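You operate a simulated robot arm through the tools that you are given. There is no shell and no other tool. Be economical: measure what you need, move in short steps, check, and stop when the job is done.

You run a simulated robot arm. Do the job below in one go: nothing can be reset, and whatever is moved stays where it is left.

## Task
Put things in order on the top of the check bench. At the end: the teal cup is in the grey tray; the white packet (marked "DRY") stands where the yellow sample card stood; the yellow sample card stands where the red tape measure stood; the red tape measure stands where the teal cup stood; whatever was shut is shut again. Leave all else as you found it, and nothing knocked over.

Only the result counts: the job must be done as asked and must still hold three seconds after the hand-in. Knocking over, shifting, dropping, spilling or breaking anything else fails it.

## Robot
A 7-joint arm with a two-finger parallel gripper, fixed in place. Base frame: the origin is at the foot of the arm, x ahead of it, y to its left, z up; the work surface is at about z = 0. Units: mm, degrees, N and s.
With the tool pointing down near the work surface it reaches from about 240 to 620 mm from the base axis. Its first joint turns from -66.0 to 66.0 degrees. Payload 2.6 kg.
Tool frame: the origin (TCP) lies between the finger pads and is the grasp point; the fingertips stand 30 mm ahead of it; z points along the fingers, y is the line along which they close. The gripper opens to 94 mm. The fingers are 28 mm wide and 10 mm thick; the gripper's body (50 by 96 mm) begins 55 mm behind the TCP.
Orientation is that of the tool frame in the base frame, as [roll, pitch, yaw] about the fixed x, y, z axes, in that order (R = Rz(yaw) Ry(pitch) Rx(roll)). With the fingers straight down and closing along the base's y, the tool's x points along the base's -x, its y along +y and its z along -z.

## Interface
- The arm moves only by the tool nudge_tool. Its argument "commands" is a list of rows, each an object of numbers (a shift or turn left out is 0, a gripper value left out holds the last): "x", "y", "z": the shift along the tool's x, y, z in cm; "rx", "ry", "rz": the turn, a rotation vector about the tool's x, y, z in degrees; "claw": the gripper command, from -1 (shut) to 1 (fully open), values between in proportion. In form: [{"x": .., "y": .., "z": .., "rx": .., "ry": .., "rz": .., "claw": ..}, ...]. A call has 1 to 10 rows; each row is the pose to reach, as a shift and turn from the pose commanded when the call began, along the tool's axes at that moment. Rows are played at 5 a second. More than 50 mm and 8.6 degrees between two rows, or a gripper value outside its range, and nothing of the call is played. Where a pose cannot be reached the arm comes as near as it can. A force on the tool above 40 N (or 10 N above the force at the start of the call, whichever is more), or a blocked arm, ends the call early, and 0.2 s more pass. Each finger travels about 72 mm/s and halts on what it meets, pressing with about 37 N; the grip force reading is that of the motor and also rises with nothing between the fingers. The clock runs only during rows and for 0.2 s after the last one: add rows that repeat a pose to give the fingers time. The reply holds the time, the measured pose of the TCP, the force on the tool along the base axes, the opening and the grip force, in the units named above and with some noise.
- Cameras (640 x 400 px; columns grow to the right, rows downward): "scene" is fixed at [41.3, 448, 545.2]; the picture's right is [-0.64, -0.77, 0.00], its down [-0.56, 0.46, -0.69] and it looks along [0.53, -0.44, -0.72] (base axes); focal length 250 px, centre (320, 200). "wrist" rides on the gripper at [-37, 0, -58] in the tool frame; the picture's right is [0.00, -1.00, 0.00], its down [0.97, 0.00, -0.24] and it looks along [0.24, 0.00, 0.97] (tool axes); focal length 218 px, centre (320, 200).
- grab_frame(camera): a new picture of that camera. The clock stands still meanwhile.
- point_at(camera, pixels): for up to 12 pixels [column, row] of the newest picture of that camera ("zoom" is the newest enlarged one), the place [x, y, z] in the base frame of the surface seen there, good to about 2 mm. The clock stands still meanwhile.
- zoom(camera, box): a new picture of the part [left, top, right, bottom] of that camera's present view, enlarged. The clock stands still meanwhile.
- sign_off(): hands the job in; it is judged then, once.

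Work in short steps. Measure before you move; look again where a grasp or a placing could have gone wrong, and mend it. You have 80 turns and 46 pictures in all, those below and enlarged ones among them. Open the gripper and draw the arm clear of the work before you hand the job in, unless the task says otherwise; then end with one line.

The tools are called after "Call:" by a JSON object that holds its "op" and its "data". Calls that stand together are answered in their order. nudge_tool: Moves the arm, as the interface text tells. Its arguments: {"type":"object","properties":{"commands":{"type":"array","items":{"type":"object","properties":{"x":{"type":"number"},"y":{"type":"number"},"z":{"type":"number"},"rx":{"type":"number"},"ry":{"type":"number"},"rz":{"type":"number"},"claw":{"type":"number"}}}}},"required":["commands"]} The other tools are called the same way: grab_frame (camera) takes a picture; point_at (camera, pixels) gives the place of the surface under pixels of a picture; zoom (camera, box) takes an enlarged picture of a part of a camera's view; sign_off () hands the job in.

At the start:

```text
time: 0.0
eef_pos: [345.5, -68.1, 299.7]
tcp_rot: [180.0, 0.0, -179.9]
contact_force: [0.2, 0.8, 0.4]
finger_gap: 94.0
finger_force: 0.1
```

scene: 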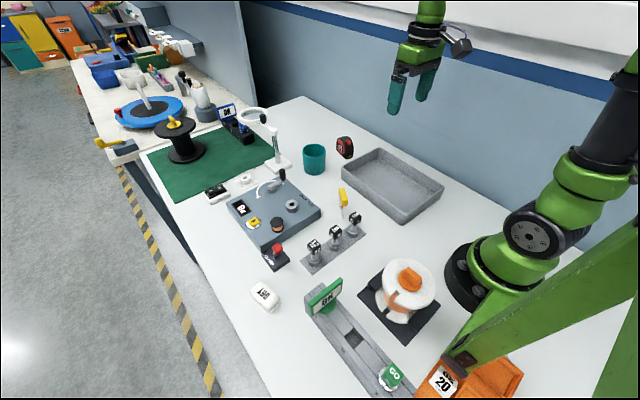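
wrist: 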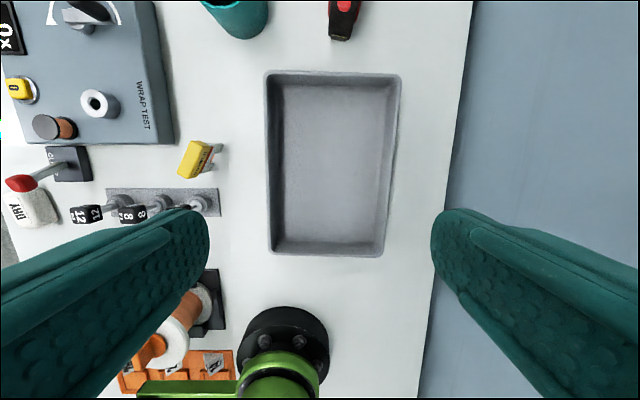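

I see the cup near (314,158), the tape at (345,147), the card at (343,198), the packet at (264,297) and the tray at (392,184). I'll enlarge these areas to measure them.

Call:
{"op": "zoom", "data": {"camera": "scene", "box": [280, 120, 400, 220]}}

Call:
{"op": "point_at", "data": {"camera": "scene", "pixels": [[314, 148], [314, 174], [345, 140], [347, 158], [343, 193], [343, 218], [264, 297], [375, 180], [345, 182], [400, 222], [442, 187], [378, 150]]}}

Call:
{"op": "zoom", "data": {"camera": "scene", "box": [220, 220, 360, 320]}}

```text
4.00 times, centred on (340, 170) of scene
```

zoom: 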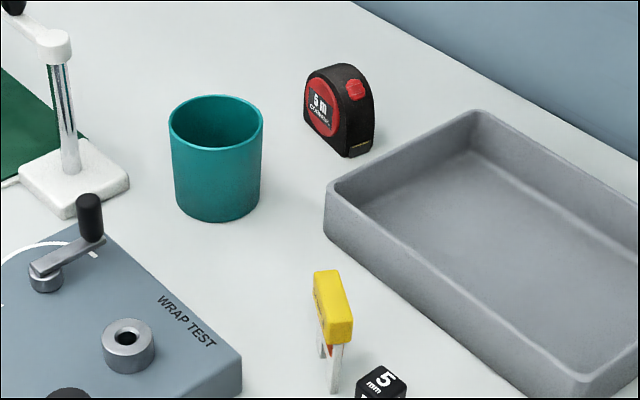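

```text
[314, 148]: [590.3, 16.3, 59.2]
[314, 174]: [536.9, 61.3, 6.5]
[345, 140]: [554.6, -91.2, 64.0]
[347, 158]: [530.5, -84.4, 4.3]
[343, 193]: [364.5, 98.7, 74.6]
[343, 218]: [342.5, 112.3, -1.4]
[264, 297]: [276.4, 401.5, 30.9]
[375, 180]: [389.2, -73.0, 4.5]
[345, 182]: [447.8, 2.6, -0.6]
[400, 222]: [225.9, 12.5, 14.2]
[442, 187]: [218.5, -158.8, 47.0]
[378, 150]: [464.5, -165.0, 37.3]
```

```text
4.00 times, centred on (290, 270) of scene
```

zoom: 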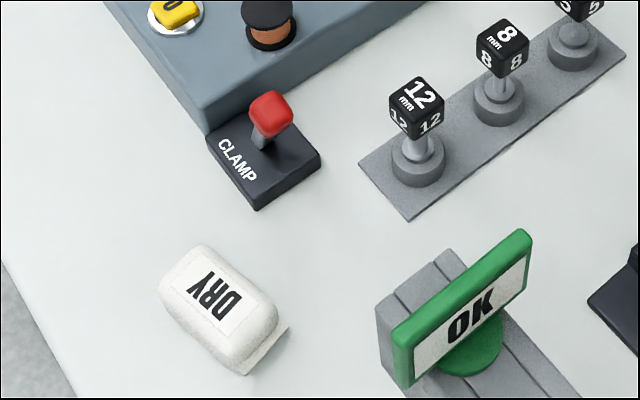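

The cup is centred near (560,38) and the tape near (545,-90). I'll move over them for a top view with the wrist camera.

Call:
{"op": "nudge_tool", "data": {"commands": [{"x": -3, "y": 1.2}, {"x": -6, "y": 2.4}, {"x": -8, "y": 3.6}, {"x": -10, "y": 4.8}, {"x": -11, "y": 5}, {"x": -11, "y": 5}]}}

Call:
{"op": "grab_frame", "data": {"camera": "wrist"}}

```text
time: 1.4
eef_pos: [455.5, -15.9, 300.9]
tcp_rot: [-179.9, 0.0, 179.9]
contact_force: [0.3, 0.6, 0.1]
finger_gap: 94.3
finger_force: 0.1
```

```text
41 pictures are left
```

wrist: 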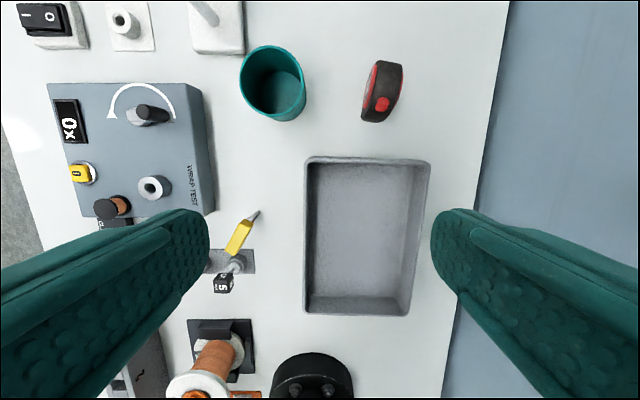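

Call:
{"op": "zoom", "data": {"camera": "wrist", "box": [200, 30, 440, 180]}}

Call:
{"op": "point_at", "data": {"camera": "wrist", "pixels": [[242, 78], [303, 80], [270, 48], [273, 90], [275, 120], [290, 118], [310, 160], [428, 164], [307, 310], [408, 312], [365, 240], [250, 150]]}}

Call:
{"op": "point_at", "data": {"camera": "wrist", "pixels": [[377, 63], [401, 66], [363, 119], [382, 121], [383, 92], [392, 92], [232, 252], [246, 221], [239, 237], [259, 212], [255, 216], [228, 248]]}}

```text
2.67 times, centred on (320, 105) of wrist
```

zoom: 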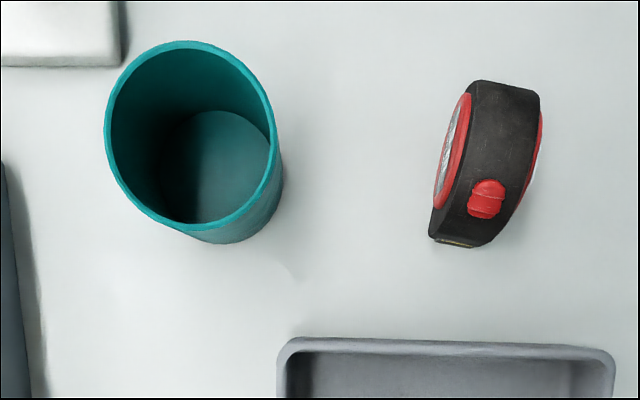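

```text
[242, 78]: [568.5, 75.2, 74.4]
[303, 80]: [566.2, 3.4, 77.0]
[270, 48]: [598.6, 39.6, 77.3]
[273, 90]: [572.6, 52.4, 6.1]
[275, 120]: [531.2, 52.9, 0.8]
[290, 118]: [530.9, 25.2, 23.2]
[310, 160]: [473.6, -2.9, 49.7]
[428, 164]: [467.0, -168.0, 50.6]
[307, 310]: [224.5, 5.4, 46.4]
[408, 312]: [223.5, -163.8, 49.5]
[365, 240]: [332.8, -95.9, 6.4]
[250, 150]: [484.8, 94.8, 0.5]
```

```text
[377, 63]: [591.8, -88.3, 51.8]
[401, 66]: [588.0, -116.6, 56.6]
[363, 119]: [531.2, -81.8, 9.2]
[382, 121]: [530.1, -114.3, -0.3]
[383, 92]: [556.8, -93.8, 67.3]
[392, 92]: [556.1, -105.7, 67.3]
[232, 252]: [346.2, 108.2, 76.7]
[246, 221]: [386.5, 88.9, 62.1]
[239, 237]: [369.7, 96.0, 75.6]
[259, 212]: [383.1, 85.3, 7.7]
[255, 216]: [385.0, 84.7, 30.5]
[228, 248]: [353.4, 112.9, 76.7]
```

The cup is about 72 mm across and 77 mm high, centred at (567,39). Before reaching in I'll check how close the magnifier stand is, using scene pixels around (282,165) up to (245,112).

Call:
{"op": "point_at", "data": {"camera": "scene", "pixels": [[265, 122], [272, 140], [276, 155], [290, 165], [280, 170], [243, 112], [256, 108], [266, 118], [297, 120], [275, 160]]}}

Call:
{"op": "point_at", "data": {"camera": "wrist", "pixels": [[242, 52], [195, 52], [210, 20], [195, 2], [212, 205], [200, 90]]}}

Call:
{"op": "zoom", "data": {"camera": "scene", "box": [220, 90, 340, 190]}}

```text
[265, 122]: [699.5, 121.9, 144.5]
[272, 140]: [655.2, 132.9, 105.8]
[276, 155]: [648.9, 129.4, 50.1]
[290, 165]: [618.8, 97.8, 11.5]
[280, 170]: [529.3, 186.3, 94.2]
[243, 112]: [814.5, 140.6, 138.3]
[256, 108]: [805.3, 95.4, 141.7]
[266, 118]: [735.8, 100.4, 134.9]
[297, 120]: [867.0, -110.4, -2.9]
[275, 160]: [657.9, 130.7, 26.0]
```

```text
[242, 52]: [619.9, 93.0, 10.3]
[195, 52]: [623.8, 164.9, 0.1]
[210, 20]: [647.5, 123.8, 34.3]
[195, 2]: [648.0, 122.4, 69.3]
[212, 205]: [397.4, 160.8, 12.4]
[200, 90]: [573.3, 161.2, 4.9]
```

```text
4.00 times, centred on (280, 140) of scene
```

zoom: 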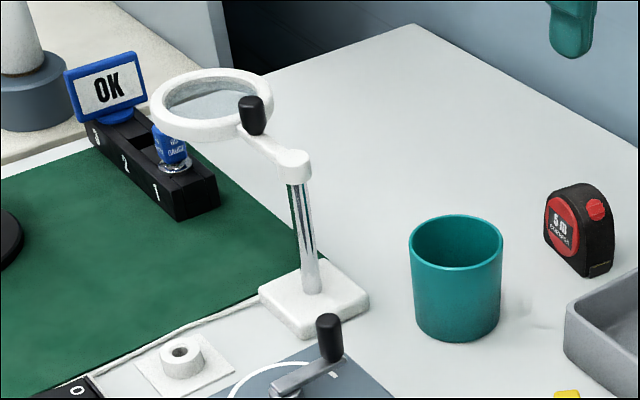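

The stand's pole is at (652,130) and the crank handle at (529,186), so both are clear of the grasp. I'll go above the cup at (565,39) and then down partway.

Call:
{"op": "nudge_tool", "data": {"commands": [{"x": -3, "y": 1.5, "claw": 1}, {"x": -6, "y": 3}, {"x": -9, "y": 4.5}, {"x": -10.95, "y": 5.5}, {"x": -10.95, "y": 5.5, "z": 4}, {"x": -10.95, "y": 5.5, "z": 8}, {"x": -10.95, "y": 5.5, "z": 12}, {"x": -10.95, "y": 5.5, "z": 15}, {"x": -10.95, "y": 5.5, "z": 15}]}}

Call:
{"op": "grab_frame", "data": {"camera": "wrist"}}

```text
time: 3.4
eef_pos: [564.8, 37.6, 149.8]
tcp_rot: [180.0, 0.1, -180.0]
contact_force: [0.0, 0.8, -0.1]
finger_gap: 93.8
finger_force: 0.1
out of reach, approached as far as the arm can: row 4
```

```text
38 pictures are left
```

wrist: 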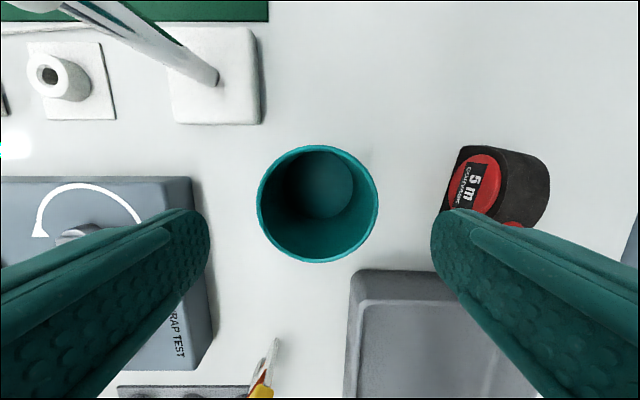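

The cup rim is centred at about (317,203), under the tool. I'll measure the rim points for the exact centre.

Call:
{"op": "point_at", "data": {"camera": "wrist", "pixels": [[259, 200], [377, 200], [318, 148], [318, 261], [310, 185], [330, 180]]}}

Call:
{"op": "point_at", "data": {"camera": "wrist", "pixels": [[460, 148], [545, 158], [505, 165], [447, 195], [530, 222], [518, 150]]}}

```text
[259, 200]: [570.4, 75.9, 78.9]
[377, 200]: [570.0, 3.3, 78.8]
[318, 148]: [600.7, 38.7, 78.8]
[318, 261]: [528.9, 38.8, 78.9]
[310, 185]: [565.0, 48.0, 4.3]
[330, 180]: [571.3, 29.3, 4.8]
```

```text
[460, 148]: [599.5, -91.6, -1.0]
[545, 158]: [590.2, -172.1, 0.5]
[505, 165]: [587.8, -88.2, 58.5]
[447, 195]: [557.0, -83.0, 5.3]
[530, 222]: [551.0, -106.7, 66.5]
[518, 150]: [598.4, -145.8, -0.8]
```

The cup centre is (565,39.2), which is the spot the tape must take. I'll lower to z about 52 and grip.

Call:
{"op": "nudge_tool", "data": {"commands": [{"y": 0.15, "z": 3}, {"y": 0.15, "z": 6}, {"y": 0.15, "z": 8}, {"y": 0.15, "z": 9.7}, {"y": 0.15, "z": 9.7}, {"y": 0.15, "z": 9.7, "claw": 0.4}, {"y": 0.15, "z": 9.7, "claw": 0.4}, {"y": 0.15, "z": 9.7, "claw": 0.4}]}}

```text
time: 5.2
eef_pos: [565.9, 40.1, 52.6]
tcp_rot: [-180.0, 0.0, 180.0]
contact_force: [0.4, 0.7, -0.2]
finger_gap: 74.2
finger_force: 37.4
```

The gap is 74 mm with 37 N, so the cup is held. I'll lift it.

Call:
{"op": "nudge_tool", "data": {"commands": [{"z": -2}, {"z": -4}, {"z": -7}, {"z": -10}, {"z": -10}]}}

```text
time: 6.4
eef_pos: [565.3, 39.6, 153.4]
tcp_rot: [-180.0, -0.1, 180.0]
contact_force: [-0.7, 1.0, -0.9]
finger_gap: 74.5
finger_force: 37.1
```

The cup is still held and its bottom is at about z 100, above the 50 mm tray walls. I'll carry it over the tray to about (350,-80).

Call:
{"op": "nudge_tool", "data": {"commands": [{"x": 2.5, "y": -1.4}, {"x": 5.5, "y": -3.1}, {"x": 8.5, "y": -4.8}, {"x": 11.5, "y": -6.5}, {"x": 14.5, "y": -8.2}, {"x": 17.5, "y": -9.9}, {"x": 20, "y": -11.3}, {"x": 21.5, "y": -12}, {"x": 21.5, "y": -12}, {"x": 21.5, "y": -12, "z": 3}]}}

Call:
{"op": "nudge_tool", "data": {"commands": [{"z": 2}, {"z": 4}, {"z": 5}, {"z": 5.8}, {"z": 6.2}, {"z": 6.2}]}}

Call:
{"op": "grab_frame", "data": {"camera": "scene"}}

```text
time: 8.6
eef_pos: [349.6, -79.9, 122.0]
tcp_rot: [180.0, -0.1, -180.0]
contact_force: [-0.2, 0.3, -1.2]
finger_gap: 74.4
finger_force: 37.2
```

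```text
time: 10.0
eef_pos: [348.6, -80.0, 60.4]
tcp_rot: [-179.9, 0.1, -180.0]
contact_force: [-0.9, 0.4, -0.1]
finger_gap: 74.6
finger_force: 36.8
```

```text
37 pictures are left
```

scene: 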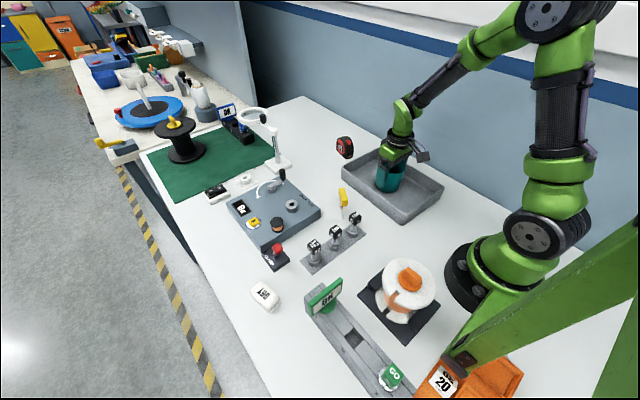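

The cup is in the tray just at floor level. I'll lower it 2 mm more, release, and rise.

Call:
{"op": "nudge_tool", "data": {"commands": [{"z": 0.1}, {"z": 0.2}, {"z": 0.2, "claw": 0.7}, {"z": 0.2, "claw": 1}, {"z": 0.2, "claw": 1}, {"z": 0.2, "claw": 1}]}}

Call:
{"op": "nudge_tool", "data": {"commands": [{"z": -2}, {"z": -5}, {"z": -8}, {"z": -11}, {"z": -14}, {"z": -14}]}}

Call:
{"op": "grab_frame", "data": {"camera": "wrist"}}

```text
time: 11.4
eef_pos: [350.4, -80.3, 57.9]
tcp_rot: [-180.0, 0.0, -180.0]
contact_force: [-0.1, -0.1, -1.3]
finger_gap: 94.0
finger_force: 0.1
```

```text
time: 12.8
eef_pos: [350.9, -80.6, 199.3]
tcp_rot: [179.9, 0.0, -180.0]
contact_force: [-0.3, 0.1, 0.5]
finger_gap: 93.9
finger_force: 0.2
```

```text
36 pictures are left
```

wrist: 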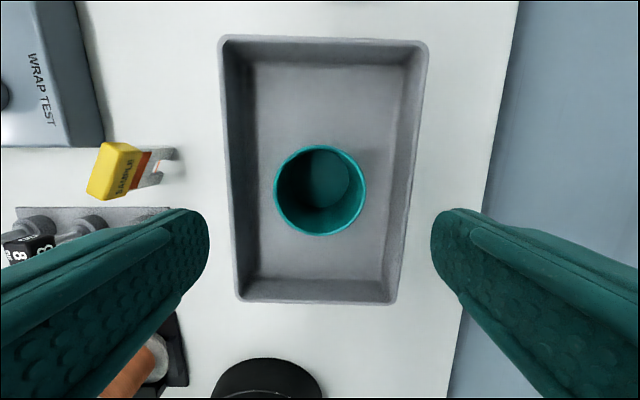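

The cup stands in the tray. Now I'll go to the tape for a top view.

Call:
{"op": "nudge_tool", "data": {"commands": [{"x": -3}, {"x": -6.5}, {"x": -10, "y": -0.5}, {"x": -13.5, "y": -1}, {"x": -16.5, "y": -1.5}, {"x": -19, "y": -1.8}, {"x": -20, "y": -1.8}, {"x": -20, "y": -1.8}]}}

Call:
{"op": "zoom", "data": {"camera": "wrist", "box": [240, 100, 400, 200]}}

```text
time: 14.6
eef_pos: [552.1, -98.2, 198.1]
tcp_rot: [180.0, 0.0, -180.0]
contact_force: [-0.7, 0.0, 0.7]
finger_gap: 93.9
finger_force: 0.0
```

```text
4.00 times, centred on (320, 150) of wrist
```

zoom: 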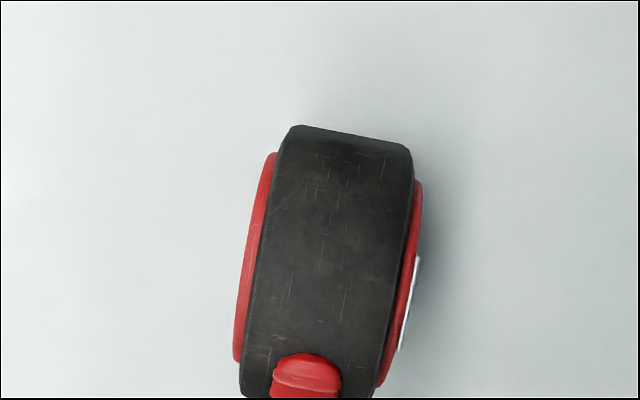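

The tape's long axis is tilted about 10°, towards -y going away from the base. I'll take a wider enlargement to measure the whole tape.

Call:
{"op": "zoom", "data": {"camera": "wrist", "box": [240, 120, 400, 220]}}

Call:
{"op": "point_at", "data": {"camera": "zoom", "pixels": [[280, 120], [390, 140], [255, 200], [395, 200], [248, 290], [378, 300], [245, 335], [360, 340], [310, 310], [300, 340], [300, 380], [330, 200]]}}

```text
4.00 times, centred on (320, 170) of wrist
```

zoom: 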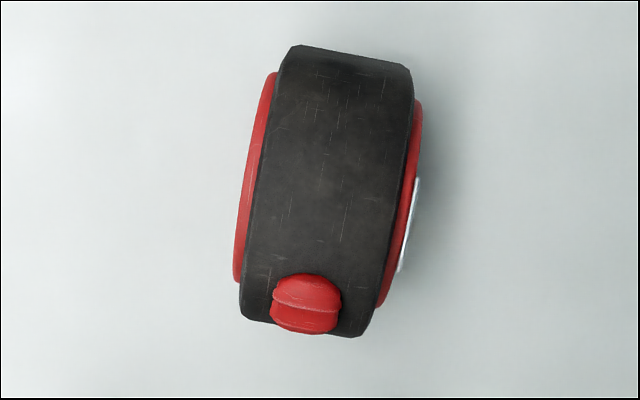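

```text
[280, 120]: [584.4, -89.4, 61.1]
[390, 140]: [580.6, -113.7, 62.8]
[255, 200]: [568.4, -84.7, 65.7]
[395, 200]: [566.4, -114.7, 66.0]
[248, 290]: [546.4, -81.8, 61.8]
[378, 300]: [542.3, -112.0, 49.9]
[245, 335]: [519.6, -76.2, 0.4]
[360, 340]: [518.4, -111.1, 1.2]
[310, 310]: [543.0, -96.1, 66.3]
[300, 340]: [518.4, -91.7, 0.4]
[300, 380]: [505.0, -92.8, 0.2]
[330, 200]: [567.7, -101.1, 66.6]
```

The tape's centre is about (562,-99), turned about -10.5°, and its top is at z 67. I'll rotate the tool to match, centre it, and descend in two steps.

Call:
{"op": "nudge_tool", "data": {"commands": [{"x": -0.5, "y": -0.1, "rz": 5}, {"x": -1, "y": -0.1, "rz": 10.5}, {"x": -1, "y": -0.1, "rz": 10.5, "z": 3}, {"x": -1, "y": -0.1, "rz": 10.5, "z": 6}, {"x": -1, "y": -0.1, "rz": 10.5, "z": 8}, {"x": -1, "y": -0.1, "rz": 10.5, "z": 8}]}}

Call:
{"op": "grab_frame", "data": {"camera": "wrist"}}

```text
time: 16.0
eef_pos: [560.2, -100.3, 118.0]
tcp_rot: [-179.9, 0.0, 169.4]
contact_force: [1.0, 0.0, -0.1]
finger_gap: 93.6
finger_force: 0.0
```

```text
33 pictures are left
```

wrist: 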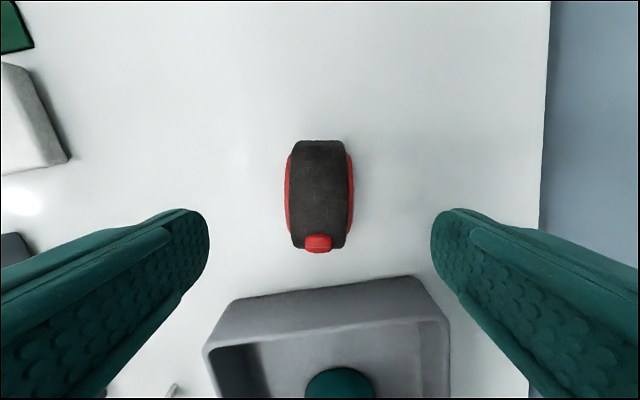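

The tape is now aligned and centred at column 320. I'll measure its ends.

Call:
{"op": "point_at", "data": {"camera": "wrist", "pixels": [[320, 143], [320, 150], [320, 170], [320, 200], [320, 225], [318, 240], [305, 248], [288, 190], [352, 190], [320, 138], [338, 246]]}}

```text
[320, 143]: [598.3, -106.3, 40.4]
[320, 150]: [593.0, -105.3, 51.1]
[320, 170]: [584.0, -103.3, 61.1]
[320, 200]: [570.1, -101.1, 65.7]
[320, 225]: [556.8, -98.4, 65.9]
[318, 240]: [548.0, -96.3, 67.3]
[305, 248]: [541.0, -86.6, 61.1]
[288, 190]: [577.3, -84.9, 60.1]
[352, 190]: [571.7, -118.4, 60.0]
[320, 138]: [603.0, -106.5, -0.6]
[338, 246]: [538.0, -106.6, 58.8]
```

The tape spans x of about 528–600, so its centre is about (564,-100). I'll descend to z 40 and grip.

Call:
{"op": "nudge_tool", "data": {"commands": [{"x": -0.2, "z": 3}, {"x": -0.2, "z": 6}, {"x": -0.2, "z": 7.8}, {"x": -0.2, "z": 7.8}, {"x": -0.2, "z": 7.8, "claw": 0}, {"x": -0.2, "z": 7.8, "claw": -0.5}, {"x": -0.2, "z": 7.8, "claw": -0.5}, {"x": -0.2, "z": 7.8, "claw": -0.5}]}}

Call:
{"op": "nudge_tool", "data": {"commands": [{"z": -1}, {"z": -3}, {"z": -5}, {"z": -8}, {"z": -8}]}}

```text
time: 17.8
eef_pos: [562.9, -100.0, 41.3]
tcp_rot: [-180.0, 0.1, 169.5]
contact_force: [-0.2, 0.1, -0.7]
finger_gap: 36.0
finger_force: 37.0
```

```text
time: 19.0
eef_pos: [563.1, -98.9, 120.8]
tcp_rot: [180.0, 0.1, 169.5]
contact_force: [0.2, -0.2, -2.8]
finger_gap: 36.1
finger_force: 36.9
```

The tape is held, with about 2.8 N of weight. I'll carry it to the cup's former spot by shifting (+1,+139) in base axes.

Call:
{"op": "nudge_tool", "data": {"commands": [{"x": 0.4, "y": 2.3}, {"x": 0.9, "y": 5}, {"x": 1.4, "y": 8}, {"x": 1.95, "y": 11}, {"x": 2.3, "y": 13}, {"x": 2.43, "y": 13.69}, {"x": 2.43, "y": 13.69}, {"x": 2.43, "y": 13.69, "z": 3}, {"x": 2.43, "y": 13.69, "z": 5.5}, {"x": 2.43, "y": 13.69, "z": 5.5}]}}

Call:
{"op": "zoom", "data": {"camera": "scene", "box": [250, 90, 410, 190]}}

```text
time: 21.2
eef_pos: [563.6, 39.2, 65.2]
tcp_rot: [179.9, 0.0, 169.5]
contact_force: [-0.6, -0.6, -3.4]
finger_gap: 36.4
finger_force: 37.1
```

```text
4.00 times, centred on (330, 140) of scene
```

zoom: 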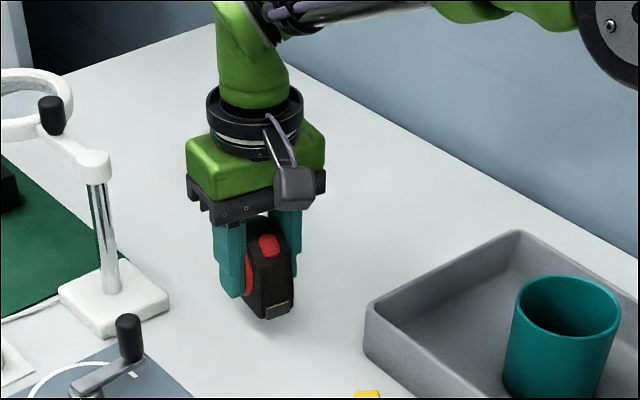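

The tape hangs upright about 24 mm up. I'll lower it to touch and release.

Call:
{"op": "nudge_tool", "data": {"commands": [{"z": 1}, {"z": 1.8}, {"z": 2.2}, {"z": 2.4}, {"z": 2.45}, {"z": 2.45}]}}

Call:
{"op": "nudge_tool", "data": {"commands": [{"claw": -0.1}, {"claw": 0.3}, {"claw": 1}, {"claw": 1}, {"claw": 1}, {"claw": 1}]}}

Call:
{"op": "nudge_tool", "data": {"commands": [{"z": -2}, {"z": -5}, {"z": -8}, {"z": -12}, {"z": -16}, {"z": -16}]}}

Call:
{"op": "grab_frame", "data": {"camera": "wrist"}}

```text
time: 22.6
eef_pos: [562.8, 39.1, 41.6]
tcp_rot: [-180.0, 0.0, 169.6]
contact_force: [0.1, 0.9, -2.4]
finger_gap: 36.4
finger_force: 37.0
```

```text
time: 24.0
eef_pos: [563.3, 38.4, 40.6]
tcp_rot: [-179.9, 0.0, 169.6]
contact_force: [0.6, 0.6, -0.1]
finger_gap: 94.1
finger_force: 0.1
```

```text
time: 25.4
eef_pos: [563.5, 38.7, 202.3]
tcp_rot: [-180.0, 0.0, 169.5]
contact_force: [-1.3, -0.2, -0.4]
finger_gap: 94.1
finger_force: 0.1
```

```text
31 pictures are left
```

wrist: 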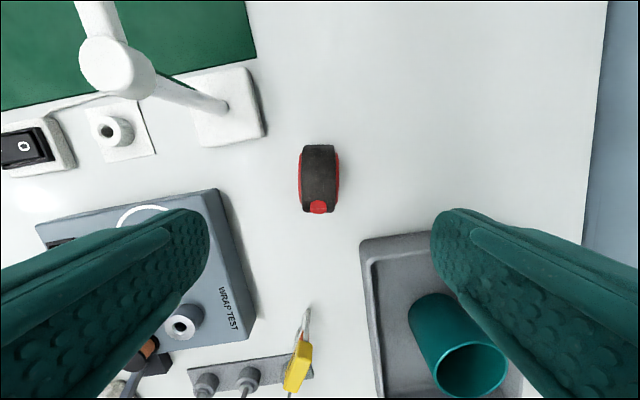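

The tape stands on the cup's former spot. Next I'll move over the card near (365,98) and turn the tool back.

Call:
{"op": "nudge_tool", "data": {"commands": [{"x": 3, "y": 0.2}, {"x": 6, "y": 0.4}, {"x": 9, "y": 0.6}, {"x": 12, "y": 0.8}, {"x": 15, "y": 1}, {"x": 18, "y": 1.2, "rz": -3}, {"x": 21, "y": 1.4, "rz": -6}, {"x": 22.9, "y": 1.54, "rz": -10.5}, {"x": 22.9, "y": 1.54, "rz": -10.5}]}}

Call:
{"op": "zoom", "data": {"camera": "wrist", "box": [240, 120, 400, 220]}}

Call:
{"op": "zoom", "data": {"camera": "scene", "box": [310, 180, 374, 220]}}

```text
time: 27.4
eef_pos: [340.7, 96.2, 200.0]
tcp_rot: [180.0, 0.0, -179.9]
contact_force: [-0.2, 0.3, 0.9]
finger_gap: 94.1
finger_force: 0.0
```

```text
4.00 times, centred on (320, 170) of wrist
```

zoom: 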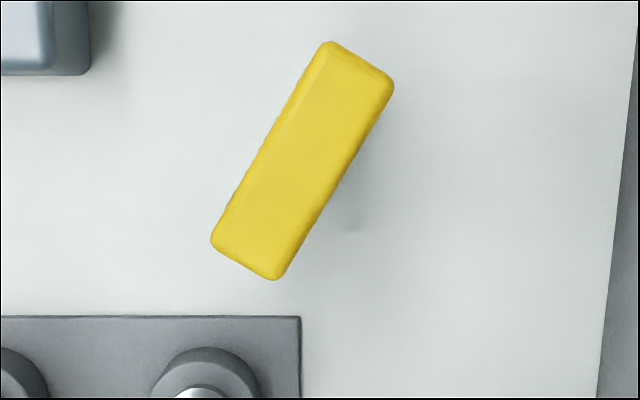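

```text
10.00 times, centred on (342, 200) of scene
```

zoom: 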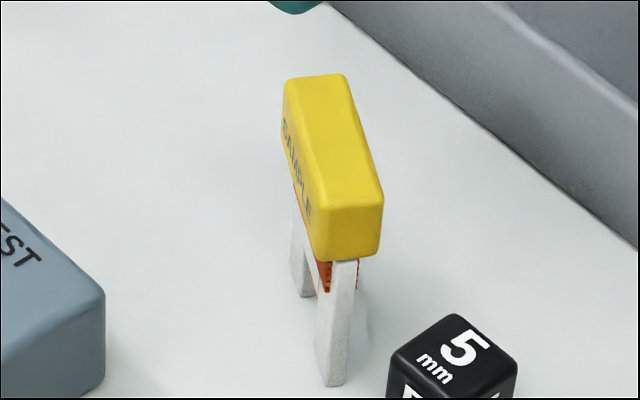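

The card is a yellow bar at about 30° on two thin legs, with the "5" peg next to it. I'll measure the bar's corners and the peg.

Call:
{"op": "grab_frame", "data": {"camera": "wrist"}}

Call:
{"op": "point_at", "data": {"camera": "wrist", "pixels": [[321.5, 132], [337, 141], [294, 180], [308, 188.5], [315, 160], [305, 176], [325, 144], [277, 215], [285, 212], [314, 199]]}}

Call:
{"op": "point_at", "data": {"camera": "scene", "pixels": [[343.4, 217.8], [341, 209], [356, 213], [350, 218], [358, 217], [339.5, 190], [340.5, 208.8], [352, 215]]}}

```text
28 pictures are left
```

wrist: 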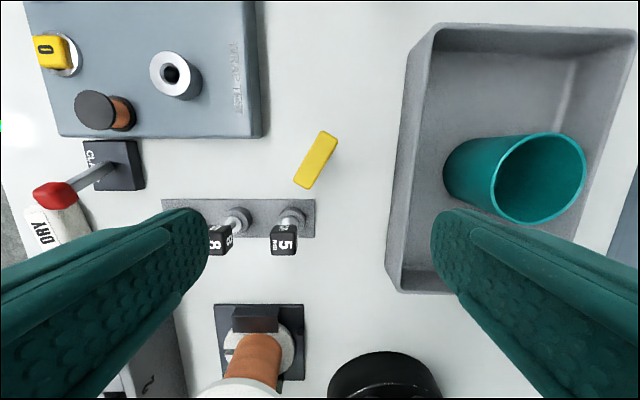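

```text
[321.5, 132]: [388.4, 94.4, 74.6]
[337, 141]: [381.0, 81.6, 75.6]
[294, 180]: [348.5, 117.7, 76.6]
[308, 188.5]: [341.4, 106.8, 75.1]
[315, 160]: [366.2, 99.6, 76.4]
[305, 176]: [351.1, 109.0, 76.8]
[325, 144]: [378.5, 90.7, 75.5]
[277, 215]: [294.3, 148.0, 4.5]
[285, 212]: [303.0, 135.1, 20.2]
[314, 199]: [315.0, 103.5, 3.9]
```

```text
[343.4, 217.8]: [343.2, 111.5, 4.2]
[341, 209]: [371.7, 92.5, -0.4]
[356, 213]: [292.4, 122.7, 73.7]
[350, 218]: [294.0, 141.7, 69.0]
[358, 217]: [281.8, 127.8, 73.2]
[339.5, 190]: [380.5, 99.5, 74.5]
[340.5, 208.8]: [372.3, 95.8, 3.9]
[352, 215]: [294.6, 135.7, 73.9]
```

The card's centre is (365,100), its long axis at -31° and its thickness about 15 mm. The pegs are clear on the other side. I'll turn 31°, narrow the opening to about 55 mm, come partway down and look.

Call:
{"op": "nudge_tool", "data": {"commands": [{"x": -0.6, "y": 0.1, "rz": 8, "claw": 0.17}, {"x": -1.2, "y": 0.2, "rz": 16}, {"x": -1.8, "y": 0.3, "rz": 24}, {"x": -2.4, "y": 0.4, "rz": 31}, {"x": -2.4, "y": 0.4, "rz": 31, "z": 3}, {"x": -2.4, "y": 0.4, "rz": 31, "z": 6}, {"x": -2.4, "y": 0.4, "rz": 31, "z": 8}, {"x": -2.4, "y": 0.4, "rz": 31, "z": 8}]}}

Call:
{"op": "grab_frame", "data": {"camera": "wrist"}}

```text
time: 29.2
eef_pos: [365.7, 100.7, 120.8]
tcp_rot: [180.0, 0.1, 149.0]
contact_force: [-0.4, 0.2, -0.1]
finger_gap: 54.8
finger_force: 0.1
```

```text
27 pictures are left
```

wrist: 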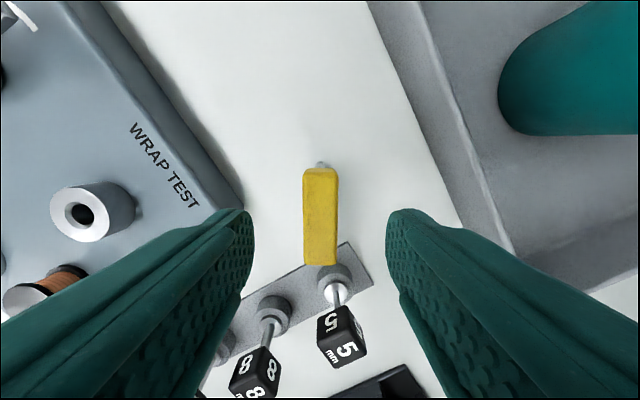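

The bar is straight at column 320 between the fingers. I'll descend to z about 61 and close.

Call:
{"op": "nudge_tool", "data": {"commands": [{"z": 2}, {"z": 4}, {"z": 6}, {"z": 6}, {"z": 6, "claw": -0.4}, {"z": 6, "claw": -0.4}, {"z": 6, "claw": -0.9}, {"z": 6, "claw": -0.9}, {"z": 6, "claw": -0.9}]}}

Call:
{"op": "nudge_tool", "data": {"commands": [{"z": -1}, {"z": -3}, {"z": -5}, {"z": -8}, {"z": -8}]}}

Call:
{"op": "zoom", "data": {"camera": "scene", "box": [280, 120, 400, 220]}}

```text
time: 31.2
eef_pos: [366.0, 99.4, 60.5]
tcp_rot: [180.0, 0.0, 149.0]
contact_force: [0.3, -0.6, 0.5]
finger_gap: 21.6
finger_force: 36.4
```

```text
time: 32.4
eef_pos: [364.0, 100.6, 140.8]
tcp_rot: [-180.0, 0.0, 149.1]
contact_force: [-0.1, 0.3, 0.5]
finger_gap: 21.4
finger_force: 36.5
```

```text
4.00 times, centred on (340, 170) of scene
```

zoom: 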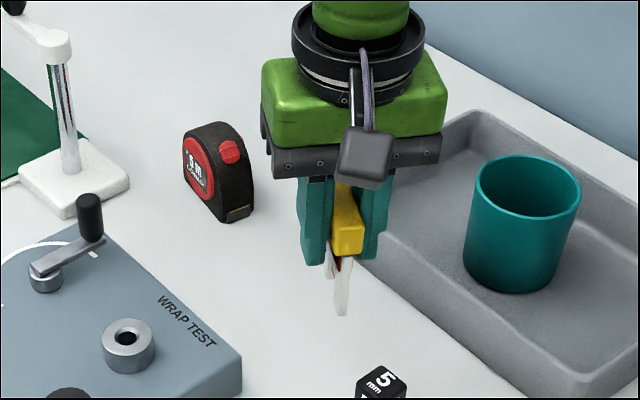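

The card is held upright. I'll carry it to (564,-100), where the tape stood.

Call:
{"op": "nudge_tool", "data": {"commands": [{"x": -2.4, "y": -0.6}, {"x": -5.5, "y": -1.4}, {"x": -9, "y": -2.27}, {"x": -12.5, "y": -3.15}, {"x": -16, "y": -4.03}, {"x": -19.5, "y": -4.91}, {"x": -23, "y": -5.79}, {"x": -25.5, "y": -6.4}, {"x": -27.35, "y": -6.89}, {"x": -27.35, "y": -6.89}]}}

Call:
{"op": "nudge_tool", "data": {"commands": [{"z": 2}, {"z": 4}, {"z": 5.5}, {"z": 6.8}, {"z": 7.4}, {"z": 7.4}]}}

Call:
{"op": "zoom", "data": {"camera": "scene", "box": [290, 90, 410, 190]}}

```text
time: 34.6
eef_pos: [565.0, -102.1, 142.5]
tcp_rot: [179.9, 0.0, 149.0]
contact_force: [0.2, -0.2, -0.4]
finger_gap: 21.3
finger_force: 37.3
```

```text
time: 36.0
eef_pos: [563.6, -101.0, 66.7]
tcp_rot: [-180.0, 0.0, 149.0]
contact_force: [1.2, -0.2, -0.4]
finger_gap: 21.4
finger_force: 36.6
```

```text
4.00 times, centred on (350, 140) of scene
```

zoom: 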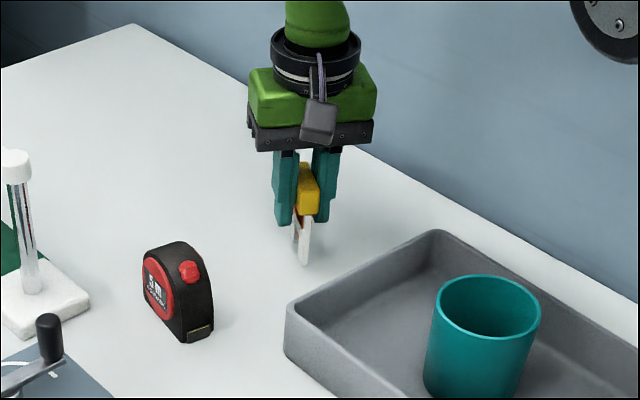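

The card is about 6 mm above the bench. I'll lower the rest, release with a slow small opening, and rise.

Call:
{"op": "nudge_tool", "data": {"commands": [{"z": 0.3}, {"z": 0.5}, {"z": 0.6}, {"z": 0.65}, {"z": 0.65}, {"z": 0.65}]}}

Call:
{"op": "nudge_tool", "data": {"commands": [{"claw": -0.5}, {"claw": -0.4}, {"claw": -0.2}, {"claw": 0.2}, {"claw": 0.2}, {"claw": 0.2}]}}

Call:
{"op": "nudge_tool", "data": {"commands": [{"z": -1}, {"z": -3}, {"z": -6}, {"z": -10}, {"z": -14}, {"z": -14}]}}

Call:
{"op": "grab_frame", "data": {"camera": "wrist"}}

Call:
{"op": "grab_frame", "data": {"camera": "scene"}}

```text
time: 37.4
eef_pos: [563.9, -100.0, 58.9]
tcp_rot: [-180.0, -0.1, 149.0]
contact_force: [-0.7, 1.0, 0.2]
finger_gap: 21.4
finger_force: 36.8
```

```text
time: 38.8
eef_pos: [563.9, -99.7, 60.1]
tcp_rot: [-179.9, 0.0, 149.0]
contact_force: [0.4, 0.3, -0.2]
finger_gap: 56.5
finger_force: 0.0
```

```text
time: 40.2
eef_pos: [564.3, -98.8, 200.9]
tcp_rot: [179.9, 0.0, 149.0]
contact_force: [-0.1, -0.8, 0.4]
finger_gap: 56.4
finger_force: 0.0
```

```text
24 pictures are left
```

wrist: 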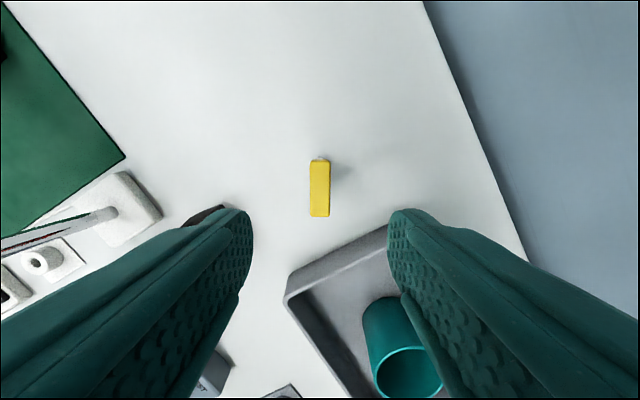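

```text
23 pictures are left
```

scene: 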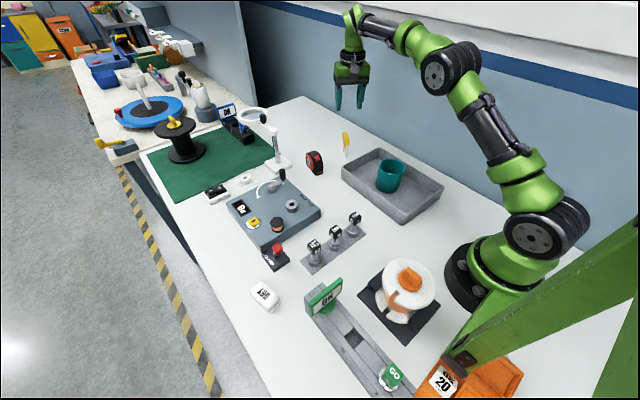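

The card stands on the tape's spot. Now I'll measure the packet and the things around it in an enlarged scene view.

Call:
{"op": "zoom", "data": {"camera": "scene", "box": [224, 260, 304, 310]}}

Call:
{"op": "point_at", "data": {"camera": "scene", "pixels": [[259, 292], [270, 300], [262, 285], [278, 296], [251, 290], [266, 306], [282, 308], [278, 244], [340, 280], [310, 312], [275, 262], [289, 262]]}}

```text
8.00 times, centred on (264, 285) of scene
```

zoom: 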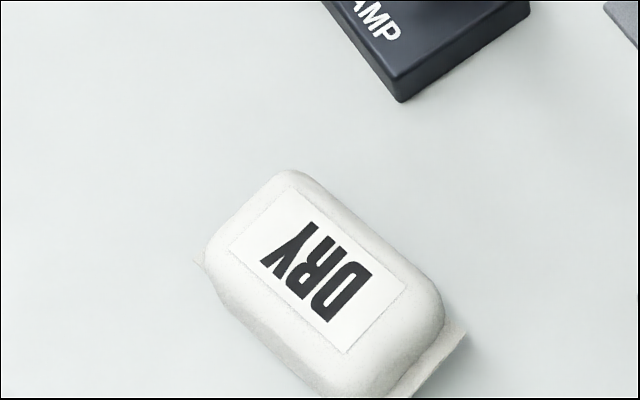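

```text
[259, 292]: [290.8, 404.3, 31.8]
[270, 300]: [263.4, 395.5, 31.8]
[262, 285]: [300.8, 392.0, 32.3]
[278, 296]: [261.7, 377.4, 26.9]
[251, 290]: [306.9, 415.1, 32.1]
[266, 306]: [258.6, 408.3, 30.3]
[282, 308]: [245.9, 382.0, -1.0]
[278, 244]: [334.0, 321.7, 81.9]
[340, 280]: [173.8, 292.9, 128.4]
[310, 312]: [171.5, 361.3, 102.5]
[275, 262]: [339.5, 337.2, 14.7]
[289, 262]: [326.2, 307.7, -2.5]
```

The packet's top is at z 32, centred near (278,398). The clamp handle reaches z 82 at (334,322) and the sign z 128 at (172,~325). I'll travel at z 200 in two calls, to hover near the packet.

Call:
{"op": "nudge_tool", "data": {"commands": [{"x": 3.5, "y": 1.8}, {"x": 7.5, "y": 3.9}, {"x": 11.5, "y": 5.9}, {"x": 15.5, "y": 8, "rz": -5}, {"x": 19.5, "y": 10.1, "rz": -10}, {"x": 23.5, "y": 12.1, "rz": -16}, {"x": 27.5, "y": 14.2, "rz": -22}, {"x": 30, "y": 15.5, "rz": -28}, {"x": 30, "y": 15.5, "rz": -31}, {"x": 30, "y": 15.5, "rz": -31}]}}

```text
time: 42.4
eef_pos: [386.2, 186.4, 201.6]
tcp_rot: [-180.0, -0.1, -179.9]
contact_force: [0.1, 0.2, 0.6]
finger_gap: 56.7
finger_force: 0.0
```

The tool is at (386,186) with yaw back to neutral. I'll continue to about (262,390).

Call:
{"op": "nudge_tool", "data": {"commands": [{"x": 1.8, "y": 2.9, "claw": 1}, {"x": 4, "y": 6.4}, {"x": 6.2, "y": 10}, {"x": 8.4, "y": 13.6}, {"x": 10.5, "y": 17}, {"x": 12.4, "y": 20}, {"x": 12.4, "y": 20}, {"x": 12.4, "y": 20}]}}

Call:
{"op": "grab_frame", "data": {"camera": "wrist"}}

```text
time: 44.2
eef_pos: [262.7, 388.1, 200.5]
tcp_rot: [-180.0, 0.0, -180.0]
contact_force: [0.6, -0.2, -0.1]
finger_gap: 94.0
finger_force: 0.2
```

```text
21 pictures are left
```

wrist: 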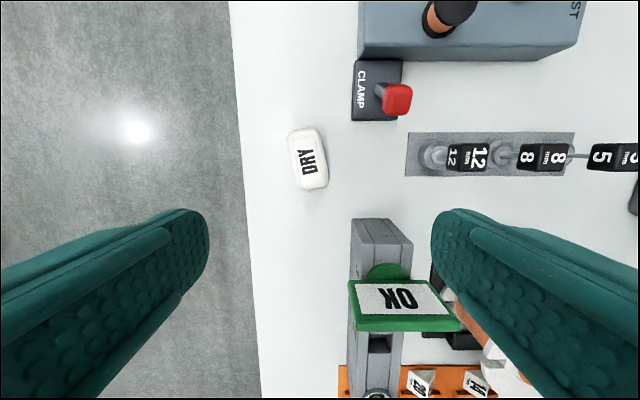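

The packet is at about (308,158) in the wrist view. I'll enlarge and measure its edges, the track and the clamp.

Call:
{"op": "zoom", "data": {"camera": "wrist", "box": [260, 110, 356, 170]}}

Call:
{"op": "point_at", "data": {"camera": "wrist", "pixels": [[290, 135], [314, 130], [327, 181], [303, 188], [308, 158], [289, 150], [325, 160], [302, 130], [315, 188], [352, 220], [412, 240], [356, 118]]}}

Call:
{"op": "zoom", "data": {"camera": "wrist", "box": [260, 130, 356, 190]}}

```text
6.67 times, centred on (308, 140) of wrist
```

zoom: 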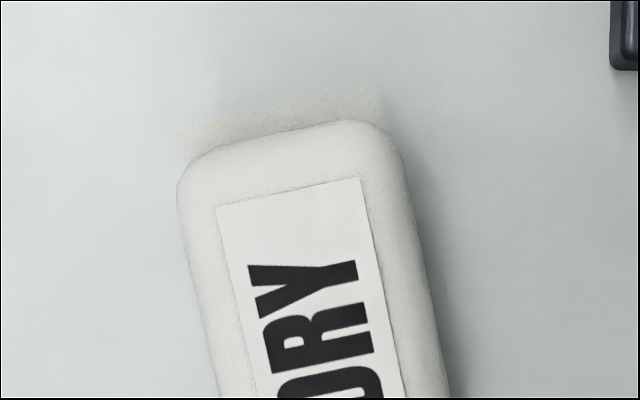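

```text
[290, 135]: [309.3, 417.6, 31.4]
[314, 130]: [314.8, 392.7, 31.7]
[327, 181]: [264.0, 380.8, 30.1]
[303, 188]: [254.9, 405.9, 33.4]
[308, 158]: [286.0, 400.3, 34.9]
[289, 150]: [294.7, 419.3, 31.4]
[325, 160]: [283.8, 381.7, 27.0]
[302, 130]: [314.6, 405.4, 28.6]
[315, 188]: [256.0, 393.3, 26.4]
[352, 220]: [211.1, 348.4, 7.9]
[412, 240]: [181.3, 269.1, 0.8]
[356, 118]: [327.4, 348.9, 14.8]
```

```text
6.67 times, centred on (308, 160) of wrist
```

zoom: 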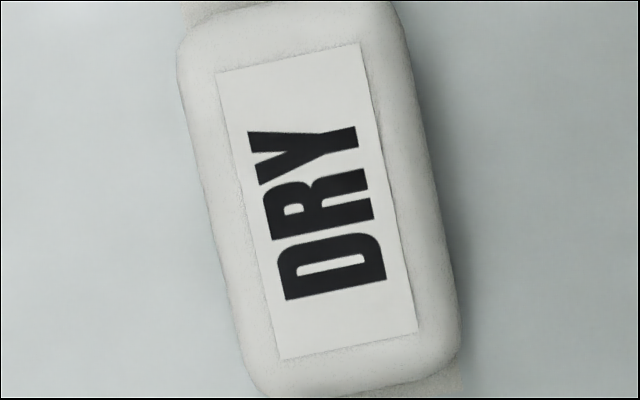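

The packet lies flat, centre (286,399.5), long axis at about +12.3°, about 38 mm wide. I'll align the tool and descend partway.

Call:
{"op": "nudge_tool", "data": {"commands": [{"x": -1.2, "y": 0.6, "rz": -6}, {"x": -2.33, "y": 1.14, "rz": -12.3}, {"x": -2.33, "y": 1.14, "rz": -12.3, "z": 3}, {"x": -2.33, "y": 1.14, "rz": -12.3, "z": 6}, {"x": -2.33, "y": 1.14, "rz": -12.3, "z": 9}, {"x": -2.33, "y": 1.14, "rz": -12.3, "z": 9}]}}

Call:
{"op": "grab_frame", "data": {"camera": "wrist"}}

Call:
{"op": "grab_frame", "data": {"camera": "scene"}}

```text
time: 45.6
eef_pos: [285.5, 397.9, 110.4]
tcp_rot: [180.0, 0.0, -167.7]
contact_force: [0.2, -0.4, -1.1]
finger_gap: 94.0
finger_force: 0.1
```

```text
18 pictures are left
```

wrist: 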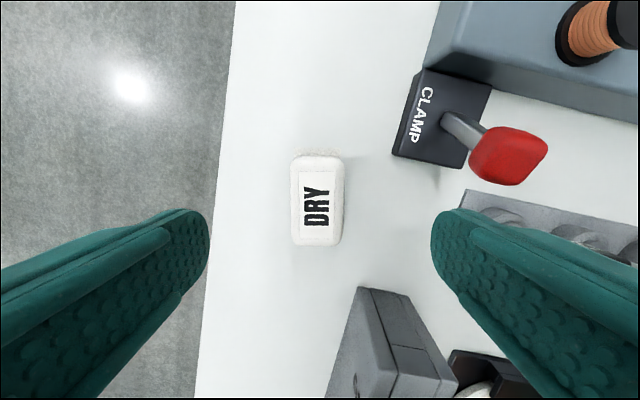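

```text
17 pictures are left
```

scene: 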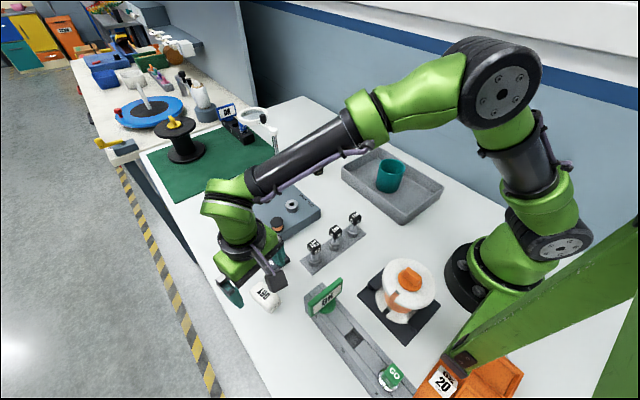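

The packet is aligned at about (317,200). I'll narrow the opening to 70 mm for clearance, descend to z 35 and grip.

Call:
{"op": "nudge_tool", "data": {"commands": [{"y": 0.15, "z": 2, "claw": 0.5}, {"y": 0.15, "z": 4}, {"y": 0.15, "z": 6}, {"y": 0.15, "z": 7.5}, {"y": 0.15, "z": 7.5}, {"y": 0.15, "z": 7.5, "claw": -0.1}, {"y": 0.15, "z": 7.5, "claw": -0.6}, {"y": 0.15, "z": 7.5, "claw": -0.6}, {"y": 0.15, "z": 7.5, "claw": -0.6}]}}

Call:
{"op": "nudge_tool", "data": {"commands": [{"z": -1}, {"z": -3}, {"z": -6}, {"z": -9}, {"z": -12}, {"z": -15}, {"z": -15}]}}

Call:
{"op": "grab_frame", "data": {"camera": "wrist"}}

```text
time: 47.6
eef_pos: [285.3, 399.9, 35.7]
tcp_rot: [-180.0, 0.0, -167.7]
contact_force: [-0.6, -0.6, -0.1]
finger_gap: 39.5
finger_force: 36.9
```

```text
time: 49.2
eef_pos: [285.7, 400.1, 186.7]
tcp_rot: [180.0, 0.0, -167.7]
contact_force: [-0.4, 0.3, -0.3]
finger_gap: 39.6
finger_force: 36.8
```

```text
16 pictures are left
```

wrist: 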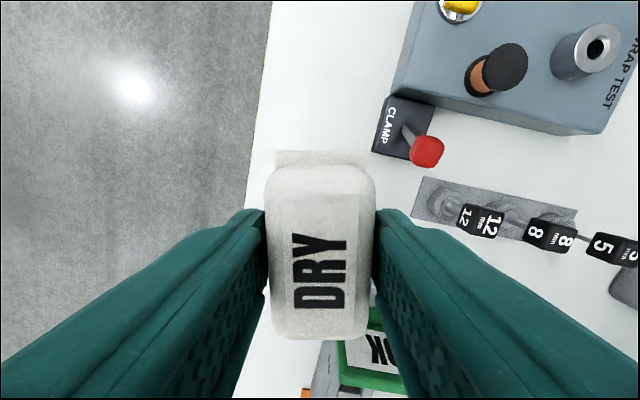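

The packet is held level. I'll carry it at z about 187 to the card's former spot at (365,100).

Call:
{"op": "nudge_tool", "data": {"commands": [{"x": -0.1, "y": -2.5}, {"x": -0.25, "y": -6}, {"x": -0.45, "y": -10}, {"x": -0.63, "y": -14}, {"x": -0.8, "y": -18}, {"x": -1, "y": -22}, {"x": -1.17, "y": -26}, {"x": -1.3, "y": -29}, {"x": -1.39, "y": -30.96}, {"x": -1.39, "y": -30.96}]}}

Call:
{"op": "nudge_tool", "data": {"commands": [{"z": 3}, {"z": 6}, {"z": 9}, {"z": 11.5}, {"z": 13}, {"z": 13}]}}

Call:
{"op": "zoom", "data": {"camera": "scene", "box": [270, 150, 400, 250]}}

```text
time: 51.4
eef_pos: [364.9, 99.7, 186.5]
tcp_rot: [180.0, 0.0, -167.8]
contact_force: [-0.3, 0.8, -0.9]
finger_gap: 39.6
finger_force: 37.0
```

```text
time: 52.8
eef_pos: [364.7, 100.9, 55.0]
tcp_rot: [-179.9, 0.0, -167.7]
contact_force: [0.3, 0.8, -0.1]
finger_gap: 39.7
finger_force: 36.9
```

```text
4.00 times, centred on (335, 200) of scene
```

zoom: 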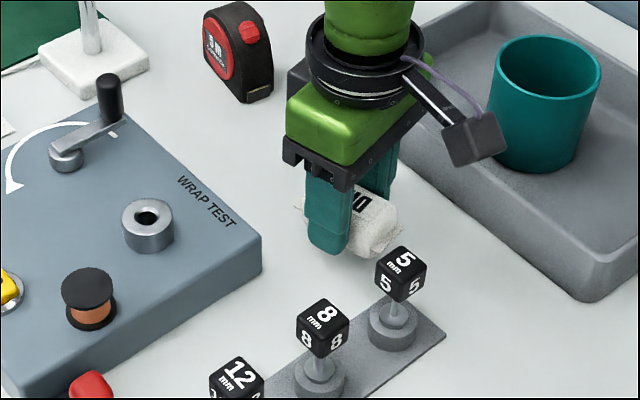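

The packet is about 20 mm up and clear of the pegs. I'll lower it, open to about 62 mm and rise.

Call:
{"op": "nudge_tool", "data": {"commands": [{"z": 1}, {"z": 1.6}, {"z": 1.9}, {"z": 2}, {"z": 2}, {"z": 2}]}}

Call:
{"op": "nudge_tool", "data": {"commands": [{"claw": 0}, {"claw": 0.3}, {"claw": 0.3}, {"claw": 0.3}, {"claw": 0.3}]}}

Call:
{"op": "nudge_tool", "data": {"commands": [{"z": -1}, {"z": -3}, {"z": -6}, {"z": -10}, {"z": -14}, {"z": -18}, {"z": -18, "claw": 1}, {"z": -18, "claw": 1}]}}

Call:
{"op": "grab_frame", "data": {"camera": "wrist"}}

Call:
{"op": "grab_frame", "data": {"camera": "scene"}}

```text
time: 54.2
eef_pos: [364.8, 101.9, 34.3]
tcp_rot: [-180.0, 0.1, -167.7]
contact_force: [-0.4, 0.6, 2.2]
finger_gap: 39.4
finger_force: 37.5
```

```text
time: 55.4
eef_pos: [364.0, 100.1, 35.2]
tcp_rot: [180.0, 0.0, -167.7]
contact_force: [-0.2, -0.2, -0.1]
finger_gap: 61.0
finger_force: 0.1
```

```text
time: 57.2
eef_pos: [366.3, 101.2, 216.0]
tcp_rot: [-179.9, 0.0, -167.7]
contact_force: [0.0, 0.4, 0.1]
finger_gap: 94.1
finger_force: 0.1
```

```text
14 pictures are left
```

wrist: 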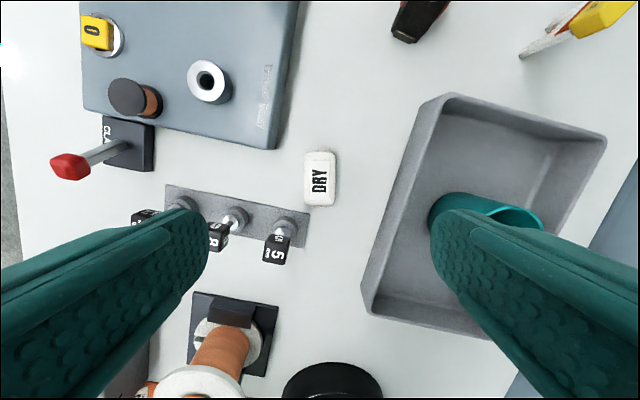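

```text
13 pictures are left
```

scene: 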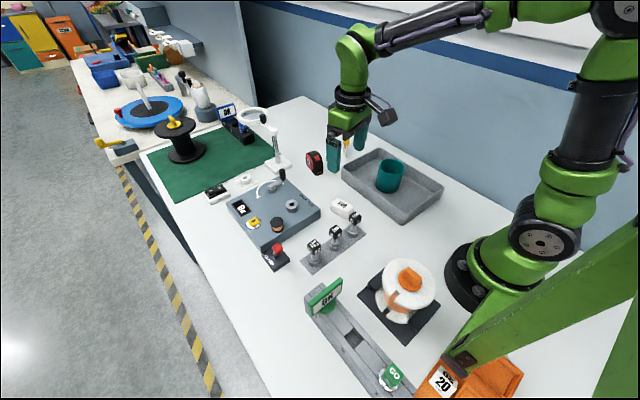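

The packet lies clear on the card's spot. I'll raise the arm clear and take a last check of all positions.

Call:
{"op": "nudge_tool", "data": {"commands": [{"z": -3}, {"z": -6}, {"z": -8.5}, {"z": -8.5, "y": -4}, {"z": -8.5, "y": -8}, {"z": -8.5, "y": -12}, {"z": -8.5, "y": -15}, {"z": -8.5, "y": -15}]}}

Call:
{"op": "grab_frame", "data": {"camera": "scene"}}

Call:
{"op": "zoom", "data": {"camera": "scene", "box": [280, 120, 440, 220]}}

Call:
{"op": "point_at", "data": {"camera": "scene", "pixels": [[346, 136], [345, 133], [315, 153], [343, 206], [390, 165]]}}

```text
time: 59.0
eef_pos: [396.9, -45.7, 301.9]
tcp_rot: [180.0, 0.0, -167.6]
contact_force: [1.0, 0.5, 0.3]
finger_gap: 94.1
finger_force: 0.0
```

```text
12 pictures are left
```

scene: 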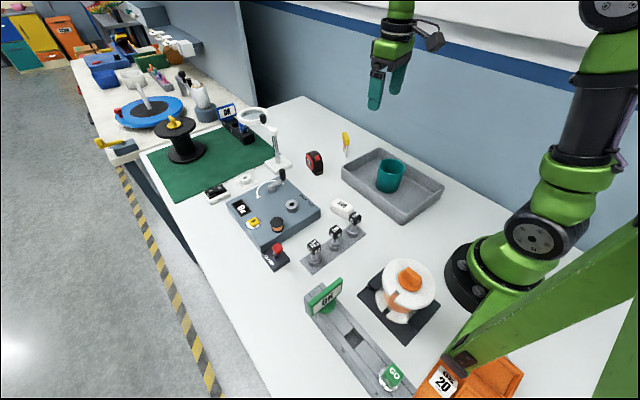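

```text
4.00 times, centred on (360, 170) of scene
```

zoom: 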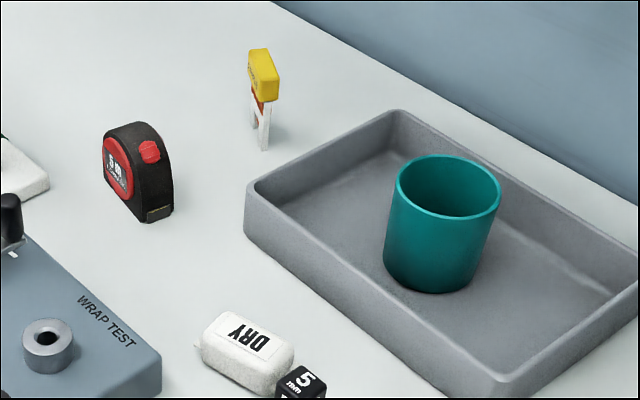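

```text
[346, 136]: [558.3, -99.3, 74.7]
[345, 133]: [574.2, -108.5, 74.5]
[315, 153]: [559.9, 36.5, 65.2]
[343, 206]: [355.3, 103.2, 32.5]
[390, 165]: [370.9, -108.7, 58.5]
```

The pictures show all four items standing in their places, nothing knocked over, and the arm clear with the gripper open. I'm handing in.

Call:
{"op": "sign_off", "data": {}}

```text
The job is handed in.
```

The job is handed in: the teal cup is in the grey tray, and the tape, card and packet each stand on their assigned spots. Nothing was knocked over, and I saw nothing that needed shutting.
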